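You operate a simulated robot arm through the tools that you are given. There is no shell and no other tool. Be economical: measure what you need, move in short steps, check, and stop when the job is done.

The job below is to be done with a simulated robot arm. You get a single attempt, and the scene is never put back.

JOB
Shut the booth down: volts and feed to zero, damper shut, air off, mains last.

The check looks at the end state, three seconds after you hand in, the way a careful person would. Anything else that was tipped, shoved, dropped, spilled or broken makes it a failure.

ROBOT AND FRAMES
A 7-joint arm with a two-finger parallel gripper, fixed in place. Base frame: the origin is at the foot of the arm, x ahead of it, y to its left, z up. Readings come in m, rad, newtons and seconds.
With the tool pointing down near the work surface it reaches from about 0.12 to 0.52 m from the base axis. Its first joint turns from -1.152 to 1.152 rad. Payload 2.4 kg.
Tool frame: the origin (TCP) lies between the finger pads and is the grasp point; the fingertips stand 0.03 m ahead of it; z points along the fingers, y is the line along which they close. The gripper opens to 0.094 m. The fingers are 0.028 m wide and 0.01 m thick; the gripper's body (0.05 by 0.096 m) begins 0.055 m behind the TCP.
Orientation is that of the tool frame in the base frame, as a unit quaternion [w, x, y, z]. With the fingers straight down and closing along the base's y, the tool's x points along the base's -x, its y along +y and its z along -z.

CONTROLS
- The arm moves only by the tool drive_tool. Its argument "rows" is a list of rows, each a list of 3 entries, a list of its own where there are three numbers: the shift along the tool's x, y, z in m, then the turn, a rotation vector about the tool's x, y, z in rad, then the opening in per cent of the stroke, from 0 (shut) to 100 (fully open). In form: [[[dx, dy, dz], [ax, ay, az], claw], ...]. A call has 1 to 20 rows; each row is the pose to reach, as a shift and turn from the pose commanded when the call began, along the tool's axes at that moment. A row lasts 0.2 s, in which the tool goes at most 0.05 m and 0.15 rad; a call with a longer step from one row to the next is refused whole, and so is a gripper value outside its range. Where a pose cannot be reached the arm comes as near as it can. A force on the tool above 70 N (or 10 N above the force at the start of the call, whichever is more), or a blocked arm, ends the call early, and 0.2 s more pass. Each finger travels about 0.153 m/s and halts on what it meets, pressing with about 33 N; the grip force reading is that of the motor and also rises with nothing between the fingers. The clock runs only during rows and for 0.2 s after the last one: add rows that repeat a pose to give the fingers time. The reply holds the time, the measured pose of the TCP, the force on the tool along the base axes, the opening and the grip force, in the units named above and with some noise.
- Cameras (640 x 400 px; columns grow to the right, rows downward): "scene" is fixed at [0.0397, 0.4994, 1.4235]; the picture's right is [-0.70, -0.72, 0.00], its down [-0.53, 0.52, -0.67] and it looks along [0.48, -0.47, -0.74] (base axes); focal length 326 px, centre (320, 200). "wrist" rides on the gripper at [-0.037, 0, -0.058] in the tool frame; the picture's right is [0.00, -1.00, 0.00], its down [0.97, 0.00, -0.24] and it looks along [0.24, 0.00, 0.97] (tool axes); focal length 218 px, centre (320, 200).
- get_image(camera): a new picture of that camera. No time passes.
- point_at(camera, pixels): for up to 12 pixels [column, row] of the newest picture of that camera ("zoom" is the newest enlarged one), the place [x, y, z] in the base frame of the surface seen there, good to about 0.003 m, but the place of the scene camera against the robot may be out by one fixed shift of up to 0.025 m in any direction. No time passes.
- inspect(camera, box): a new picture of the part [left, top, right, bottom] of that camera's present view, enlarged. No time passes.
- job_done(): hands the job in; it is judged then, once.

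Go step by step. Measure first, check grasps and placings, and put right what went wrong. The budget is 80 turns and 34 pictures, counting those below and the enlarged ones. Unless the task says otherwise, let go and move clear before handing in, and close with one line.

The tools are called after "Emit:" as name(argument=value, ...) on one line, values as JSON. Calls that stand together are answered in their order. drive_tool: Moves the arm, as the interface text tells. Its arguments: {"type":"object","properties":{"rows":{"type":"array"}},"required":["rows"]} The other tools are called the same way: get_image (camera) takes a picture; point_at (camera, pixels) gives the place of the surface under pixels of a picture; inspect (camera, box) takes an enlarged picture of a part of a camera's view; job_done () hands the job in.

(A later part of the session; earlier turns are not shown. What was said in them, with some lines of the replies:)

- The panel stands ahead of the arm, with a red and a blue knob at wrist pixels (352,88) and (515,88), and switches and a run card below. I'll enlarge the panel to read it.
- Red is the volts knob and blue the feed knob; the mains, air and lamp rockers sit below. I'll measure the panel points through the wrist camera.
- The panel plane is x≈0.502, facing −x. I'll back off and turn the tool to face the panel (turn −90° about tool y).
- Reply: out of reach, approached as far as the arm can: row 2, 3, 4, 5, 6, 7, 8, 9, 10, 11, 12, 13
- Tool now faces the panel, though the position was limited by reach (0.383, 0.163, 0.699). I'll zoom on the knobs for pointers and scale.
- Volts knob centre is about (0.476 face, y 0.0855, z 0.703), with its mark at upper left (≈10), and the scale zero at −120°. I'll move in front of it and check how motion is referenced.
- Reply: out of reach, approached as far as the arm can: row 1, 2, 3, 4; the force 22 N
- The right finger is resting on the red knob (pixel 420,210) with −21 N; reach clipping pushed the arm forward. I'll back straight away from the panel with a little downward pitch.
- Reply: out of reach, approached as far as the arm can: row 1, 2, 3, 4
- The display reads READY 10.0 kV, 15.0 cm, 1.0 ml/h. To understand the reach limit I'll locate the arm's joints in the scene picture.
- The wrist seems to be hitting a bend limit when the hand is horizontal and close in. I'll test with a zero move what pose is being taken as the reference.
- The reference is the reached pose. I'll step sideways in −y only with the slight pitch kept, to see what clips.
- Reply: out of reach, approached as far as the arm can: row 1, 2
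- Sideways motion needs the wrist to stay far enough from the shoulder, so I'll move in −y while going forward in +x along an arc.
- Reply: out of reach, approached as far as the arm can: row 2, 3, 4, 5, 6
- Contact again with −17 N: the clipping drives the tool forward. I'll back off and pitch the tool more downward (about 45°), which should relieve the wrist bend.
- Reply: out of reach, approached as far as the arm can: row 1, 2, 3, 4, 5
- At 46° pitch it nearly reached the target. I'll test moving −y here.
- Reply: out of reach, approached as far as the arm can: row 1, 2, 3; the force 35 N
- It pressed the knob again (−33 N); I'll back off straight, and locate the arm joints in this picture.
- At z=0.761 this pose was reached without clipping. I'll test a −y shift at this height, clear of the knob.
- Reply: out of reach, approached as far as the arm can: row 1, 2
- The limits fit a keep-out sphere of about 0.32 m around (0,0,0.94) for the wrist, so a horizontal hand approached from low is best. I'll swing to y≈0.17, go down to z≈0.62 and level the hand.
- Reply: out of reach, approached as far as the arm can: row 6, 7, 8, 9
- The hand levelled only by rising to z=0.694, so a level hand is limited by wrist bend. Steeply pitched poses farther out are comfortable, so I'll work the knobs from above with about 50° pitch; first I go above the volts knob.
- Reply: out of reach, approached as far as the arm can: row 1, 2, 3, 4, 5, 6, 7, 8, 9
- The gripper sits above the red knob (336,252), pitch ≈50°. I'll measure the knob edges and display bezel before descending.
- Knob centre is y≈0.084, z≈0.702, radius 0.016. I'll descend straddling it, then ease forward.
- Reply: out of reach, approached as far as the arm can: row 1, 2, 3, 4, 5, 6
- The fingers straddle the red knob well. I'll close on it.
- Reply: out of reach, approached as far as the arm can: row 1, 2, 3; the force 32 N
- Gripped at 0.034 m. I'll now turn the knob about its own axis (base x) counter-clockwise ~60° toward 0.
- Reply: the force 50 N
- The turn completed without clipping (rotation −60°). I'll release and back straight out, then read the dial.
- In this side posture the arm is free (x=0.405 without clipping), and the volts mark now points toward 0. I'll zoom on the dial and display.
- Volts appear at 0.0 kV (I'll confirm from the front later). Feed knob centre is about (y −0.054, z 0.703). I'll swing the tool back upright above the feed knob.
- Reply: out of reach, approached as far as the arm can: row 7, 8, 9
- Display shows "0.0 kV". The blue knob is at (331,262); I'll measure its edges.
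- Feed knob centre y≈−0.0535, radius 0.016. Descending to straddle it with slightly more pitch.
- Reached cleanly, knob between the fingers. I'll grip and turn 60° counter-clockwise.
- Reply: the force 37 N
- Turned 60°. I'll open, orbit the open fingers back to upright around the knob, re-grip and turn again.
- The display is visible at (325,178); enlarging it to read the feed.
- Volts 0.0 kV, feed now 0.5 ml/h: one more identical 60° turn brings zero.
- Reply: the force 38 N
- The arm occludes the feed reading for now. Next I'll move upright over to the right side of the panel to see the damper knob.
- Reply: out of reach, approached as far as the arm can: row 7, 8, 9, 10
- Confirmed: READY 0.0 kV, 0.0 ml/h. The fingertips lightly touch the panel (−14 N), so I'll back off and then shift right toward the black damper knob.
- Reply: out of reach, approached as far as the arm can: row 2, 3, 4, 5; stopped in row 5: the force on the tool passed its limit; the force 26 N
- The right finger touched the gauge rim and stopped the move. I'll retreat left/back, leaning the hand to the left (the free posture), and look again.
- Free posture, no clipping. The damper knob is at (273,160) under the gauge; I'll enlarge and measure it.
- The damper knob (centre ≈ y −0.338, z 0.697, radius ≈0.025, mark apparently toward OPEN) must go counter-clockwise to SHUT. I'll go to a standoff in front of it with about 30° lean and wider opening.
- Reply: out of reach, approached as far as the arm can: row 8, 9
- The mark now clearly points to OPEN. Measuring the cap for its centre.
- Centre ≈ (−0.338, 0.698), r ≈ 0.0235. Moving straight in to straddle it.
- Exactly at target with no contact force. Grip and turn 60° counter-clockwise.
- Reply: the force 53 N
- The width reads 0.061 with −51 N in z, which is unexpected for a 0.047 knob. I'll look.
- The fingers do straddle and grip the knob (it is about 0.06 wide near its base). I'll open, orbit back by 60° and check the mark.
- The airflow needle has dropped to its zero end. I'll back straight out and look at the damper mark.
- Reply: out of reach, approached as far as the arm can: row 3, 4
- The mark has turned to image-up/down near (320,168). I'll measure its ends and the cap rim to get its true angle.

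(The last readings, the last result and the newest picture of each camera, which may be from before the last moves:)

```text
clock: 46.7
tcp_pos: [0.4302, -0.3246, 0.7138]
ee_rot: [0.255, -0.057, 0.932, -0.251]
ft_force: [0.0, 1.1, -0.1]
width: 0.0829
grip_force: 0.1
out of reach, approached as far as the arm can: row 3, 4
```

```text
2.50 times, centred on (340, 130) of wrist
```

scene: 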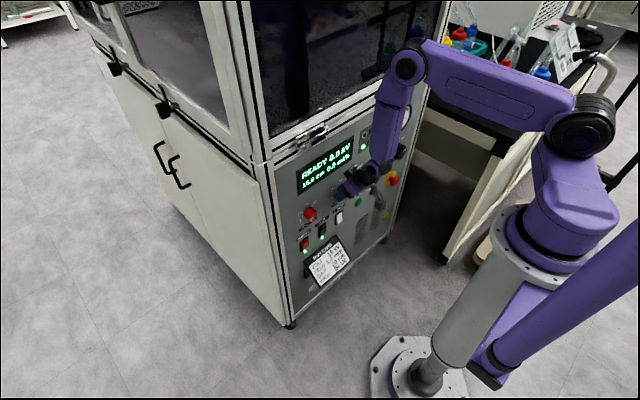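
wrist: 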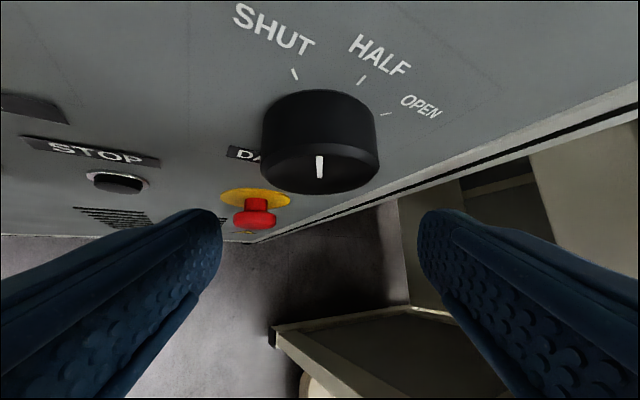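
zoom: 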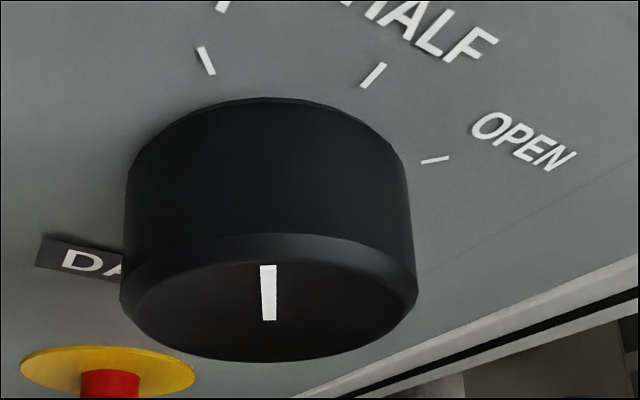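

The mark is ≈30° left of vertical, while the SHUT tick lies ≈47° left about a centre at (−0.340, 0.693): about 18–20° short. I'll re-grip with the corrected centre, turn 20° more, release and back out.

Emit:
drive_tool(rows=[[[-0.01, -0.003, 0.0104], [0, 0, 0], 88], [[-0.0203, -0.003, 0.0208], [0, 0, 0], 88], [[-0.0304, -0.003, 0.0312], [0, 0, 0], 88], [[-0.0304, -0.003, 0.0312], [0, 0, 0], 60], [[-0.0304, -0.003, 0.0312], [0, 0, 0], 40], [[-0.0304, -0.003, 0.0312], [0, 0, 0], 40], [[-0.0304, -0.0015, 0.0313], [0.1, 0, -0.059], 40], [[-0.0302, 0.0, 0.0315], [0.2, 0, -0.118], 40], [[-0.03, 0.0014, 0.0319], [0.301, 0, -0.177], 40], [[-0.03, 0.0014, 0.0319], [0.301, 0, -0.177], 40]])

Emit:
drive_tool(rows=[[[0, 0, 0], [0, 0, 0], 70], [[0, 0, 0], [0, 0, 0], 88], [[0.012, 0, -0.007], [0, 0, 0], 88], [[0.025, 0, -0.0147], [0, 0, 0], 88], [[0.0362, 0, -0.0213], [0, 0, 0], 88], [[0.0362, 0, -0.0213], [0, 0, 0], 88]])

Emit:
get_image(camera="wrist")

```text
clock: 48.9
tcp_pos: [0.475, -0.3278, 0.7014]
ee_rot: [0.239, -0.107, 0.878, -0.401]
ft_force: [-3.3, 23.3, -15.7]
width: 0.0555
grip_force: 45.0
```

```text
clock: 50.3
tcp_pos: [0.433, -0.3307, 0.7033]
ee_rot: [0.242, -0.101, 0.875, -0.407]
ft_force: [0.3, -0.4, -0.2]
width: 0.0826
grip_force: 0.1
```

```text
3 pictures are left
```

wrist: 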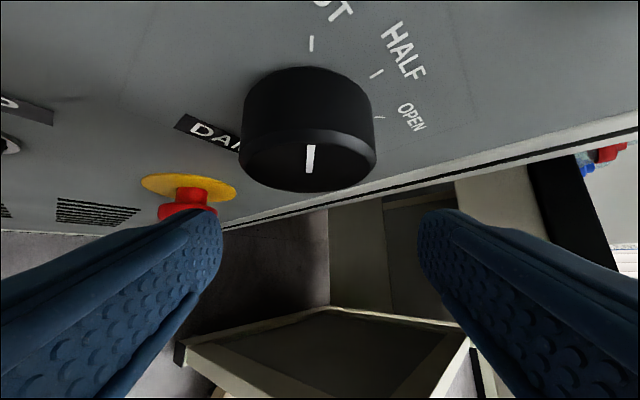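

The mark now appears lined up with the SHUT tick at (311,43). Measuring both, plus nothing else, to confirm.

Emit:
point_at(camera="wrist", pixels=[[311, 148], [310, 170], [311, 36], [311, 49], [379, 70], [373, 78], [374, 119], [383, 116]])

```text
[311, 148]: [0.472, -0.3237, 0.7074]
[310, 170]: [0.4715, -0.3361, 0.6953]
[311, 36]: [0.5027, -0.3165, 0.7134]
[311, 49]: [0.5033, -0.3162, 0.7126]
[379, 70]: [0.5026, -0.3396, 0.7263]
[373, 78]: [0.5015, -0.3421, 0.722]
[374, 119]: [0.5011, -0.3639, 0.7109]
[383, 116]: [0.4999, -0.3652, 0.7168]
```

Mark angle 45.7° lines up exactly with the SHUT tick: damper is shut. Now I'll back off, close the fingers and travel left toward the air rocker.

Emit:
drive_tool(rows=[[[0.0285, 0, -0.0167], [0, 0, 0], 60], [[0.0139, 0.0286, -0.0416], [0, 0, 0], 30], [[-0.0007, 0.0571, -0.0665], [0, 0, 0], 0], [[-0.0153, 0.0857, -0.0914], [0, 0, 0], 0], [[-0.03, 0.1142, -0.1163], [0, 0, 0], 0], [[-0.0446, 0.1428, -0.1412], [0, 0, 0], 0], [[-0.0592, 0.1713, -0.166], [0, 0, 0], 0], [[-0.0738, 0.1999, -0.1909], [0, 0, 0], 0], [[-0.0884, 0.2284, -0.2158], [0, 0, 0], 0], [[-0.103, 0.257, -0.2407], [0, 0, 0], 0], [[-0.103, 0.257, -0.2407], [0, 0, 0], 0]])

```text
clock: 52.7
tcp_pos: [0.4041, 0.0335, 0.6767]
ee_rot: [0.241, -0.102, 0.876, -0.406]
ft_force: [0.1, 0.6, -0.1]
width: 0.0003
grip_force: 32.8
```

Arrived cleanly. Reduce lean to ≈15° and lower, then look at the rockers.

Emit:
drive_tool(rows=[[[0.001, 0.006, 0.0055], [-0.105, 0, 0.062], 0], [[0.002, 0.012, 0.011], [-0.21, 0, 0.124], 0], [[0.003, 0.018, 0.0165], [-0.316, 0, 0.185], 0], [[0.0035, 0.0245, 0.022], [-0.42, 0, 0.247], 0], [[0.0044, 0.0306, 0.0272], [-0.526, 0, 0.309], 0], [[0.0044, 0.0306, 0.0272], [-0.526, 0, 0.309], 0]])

Emit:
inspect(camera="wrist", box=[160, 80, 480, 280])

```text
clock: 54.1
tcp_pos: [0.4146, 0.0344, 0.6357]
ee_rot: [0.265, -0.026, 0.956, -0.124]
ft_force: [-0.1, -0.1, 0.7]
width: 0.0
grip_force: 32.7
```

```text
2.00 times, centred on (320, 180) of wrist
```

zoom: 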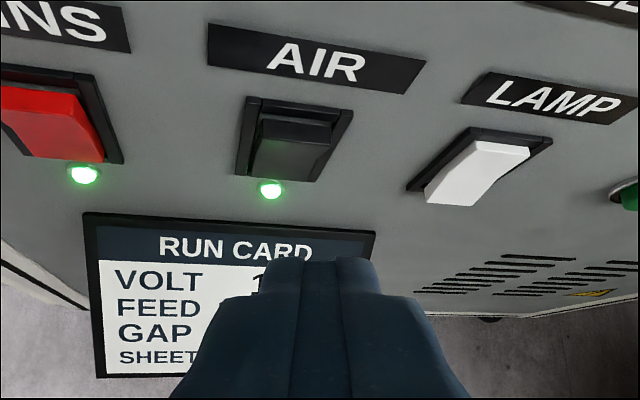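

Air and mains stand with one end proud, the lamp the opposite way. I'll profile the rockers.

Emit:
point_at(camera="zoom", pixels=[[298, 118], [296, 128], [293, 140], [288, 152], [284, 165], [282, 176], [500, 150], [470, 180], [40, 95], [50, 115], [60, 140], [265, 140]])

```text
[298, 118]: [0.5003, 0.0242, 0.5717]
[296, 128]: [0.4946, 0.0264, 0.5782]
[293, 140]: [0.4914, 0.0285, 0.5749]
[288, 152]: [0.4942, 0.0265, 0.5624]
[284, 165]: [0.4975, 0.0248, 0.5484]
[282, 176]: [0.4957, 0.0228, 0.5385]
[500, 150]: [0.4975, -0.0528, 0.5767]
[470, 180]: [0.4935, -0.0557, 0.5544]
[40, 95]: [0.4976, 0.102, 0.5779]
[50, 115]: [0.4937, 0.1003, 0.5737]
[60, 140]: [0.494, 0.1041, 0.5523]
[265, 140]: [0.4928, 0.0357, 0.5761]
```

Air rocker's top is proud at (x 0.491, y 0.028, z 0.575); I'll press that top half in with the closed fingertip edge, then withdraw.

Emit:
drive_tool(rows=[[[-0.0028, 0.0045, 0.025], [0, 0, 0], 0], [[-0.0056, 0.0091, 0.05], [0, 0, 0], 0], [[-0.0056, 0.0091, 0.05], [0, 0, 0], 0], [[-0.0142, 0.0091, 0.0551], [0, 0, 0], 0], [[-0.0202, 0.0091, 0.0587], [0, 0, 0], 0], [[-0.0245, 0.0091, 0.0612], [0, 0, 0], 0], [[-0.0275, 0.0091, 0.063], [0, 0, 0], 0], [[-0.0293, 0.0091, 0.064], [0, 0, 0], 0], [[-0.0305, 0.0091, 0.0648], [0, 0, 0], 0]])

```text
clock: 56.0
tcp_pos: [0.4698, 0.0322, 0.595]
ee_rot: [0.262, -0.026, 0.957, -0.125]
ft_force: [-20.4, -0.1, 31.5]
width: 0.0
grip_force: 32.4
stopped in row 9: the force on the tool passed its limit (the readings are from after the stop); the commanded pose is now the measured one
```

Pushed to a firm stop (edge at x≈0.497). Withdraw to the earlier viewing spot and check the air LED and rocker.

Emit:
drive_tool(rows=[[[0.0129, 0, -0.0077], [0, 0, 0], 0], [[0.0245, 0, -0.0146], [0, 0, 0], 0], [[0.0273, -0.0046, -0.0396], [0, 0, 0], 0], [[0.0301, -0.0091, -0.0646], [0, 0, 0], 0], [[0.0301, -0.0091, -0.0646], [0, 0, 0], 0]])

Emit:
inspect(camera="wrist", box=[120, 80, 440, 280])

```text
clock: 57.2
tcp_pos: [0.4129, 0.0349, 0.6366]
ee_rot: [0.262, -0.026, 0.957, -0.126]
ft_force: [-0.5, -0.6, 0.0]
width: 0.0002
grip_force: 32.5
```

```text
2.00 times, centred on (280, 180) of wrist
```

zoom: 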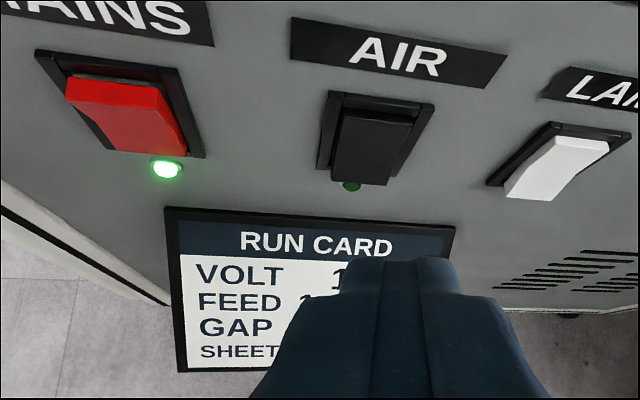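

Air is off: its LED is dark and the rocker has flipped. Now measuring the mains rocker's top for the last press.

Emit:
point_at(camera="zoom", pixels=[[75, 88], [115, 90], [155, 92], [118, 100], [125, 120], [135, 145], [108, 82]])

```text
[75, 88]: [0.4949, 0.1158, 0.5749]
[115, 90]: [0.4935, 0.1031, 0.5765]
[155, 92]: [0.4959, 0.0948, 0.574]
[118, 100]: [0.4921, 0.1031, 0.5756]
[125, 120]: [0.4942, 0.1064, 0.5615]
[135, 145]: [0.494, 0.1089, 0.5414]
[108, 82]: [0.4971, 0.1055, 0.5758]
```

Mains centre y≈0.105, top z≈0.575. Same press there.

Emit:
drive_tool(rows=[[[-0.005, 0.0278, 0.011], [0, 0, 0], 0], [[-0.01, 0.0555, 0.0225], [0, 0, 0], 0], [[-0.0149, 0.0833, 0.034], [0, 0, 0], 0], [[-0.0149, 0.0833, 0.034], [0, 0, 0], 0], [[-0.0235, 0.0833, 0.0391], [0, 0, 0], 0], [[-0.0295, 0.0833, 0.0427], [0, 0, 0], 0], [[-0.0338, 0.0833, 0.0452], [0, 0, 0], 0], [[-0.0368, 0.0833, 0.047], [0, 0, 0], 0], [[-0.0386, 0.0833, 0.048], [0, 0, 0], 0], [[-0.0398, 0.0833, 0.0488], [0, 0, 0], 0]])

Emit:
drive_tool(rows=[[[0.0129, 0, -0.0077], [0, 0, 0], 0], [[0.0245, 0, -0.0146], [0, 0, 0], 0], [[0.0345, 0, -0.0205], [0, 0, 0], 0], [[0.0345, 0, -0.0205], [0, 0, 0], 0]])

```text
clock: 59.4
tcp_pos: [0.4689, 0.1077, 0.592]
ee_rot: [0.259, -0.027, 0.957, -0.126]
ft_force: [-28.4, -0.5, 13.9]
width: 0.0002
grip_force: 32.8
```

```text
clock: 60.4
tcp_pos: [0.4322, 0.1107, 0.5939]
ee_rot: [0.261, -0.026, 0.957, -0.125]
ft_force: [0.1, 0.2, -0.5]
width: 0.0
grip_force: 33.2
```

Pressed to the stop and withdrawn. I'll move clear and use the last picture to check the mains.

Emit:
drive_tool(rows=[[[-0.004, -0.006, -0.022], [0, 0, 0], 0], [[-0.0093, -0.0115, -0.045], [0, 0, 0], 0], [[-0.0093, -0.0115, -0.045], [0, 0, 0], 0]])

Emit:
inspect(camera="wrist", box=[160, 40, 480, 240])

```text
clock: 61.2
tcp_pos: [0.4169, 0.1096, 0.6385]
ee_rot: [0.263, -0.026, 0.956, -0.125]
ft_force: [-0.5, -0.2, 0.4]
width: 0.0
grip_force: 33.3
```

```text
2.00 times, centred on (320, 140) of wrist
```

zoom: 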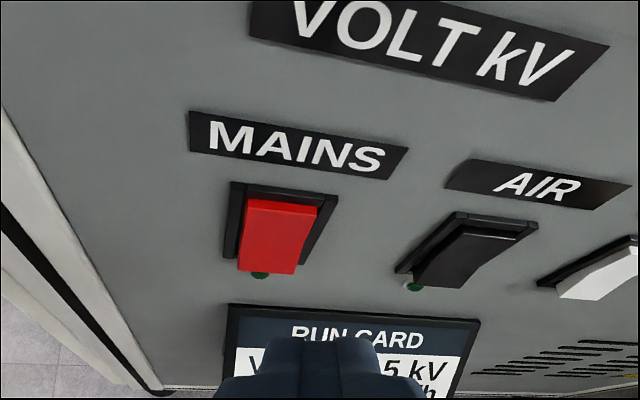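

Both LEDs (mains at 260,274 and air at 413,287) are dark, and the arm is clear of the panel, so I'm handing in.

Emit:
job_done()

```text
The job is handed in.
```

The booth is shut down: volts and feed read zero, the damper mark is on SHUT, air is off, and mains went off last. Along the way the gripper bumped the volts knob a few times and brushed the gauge rim once, with no damage seen.
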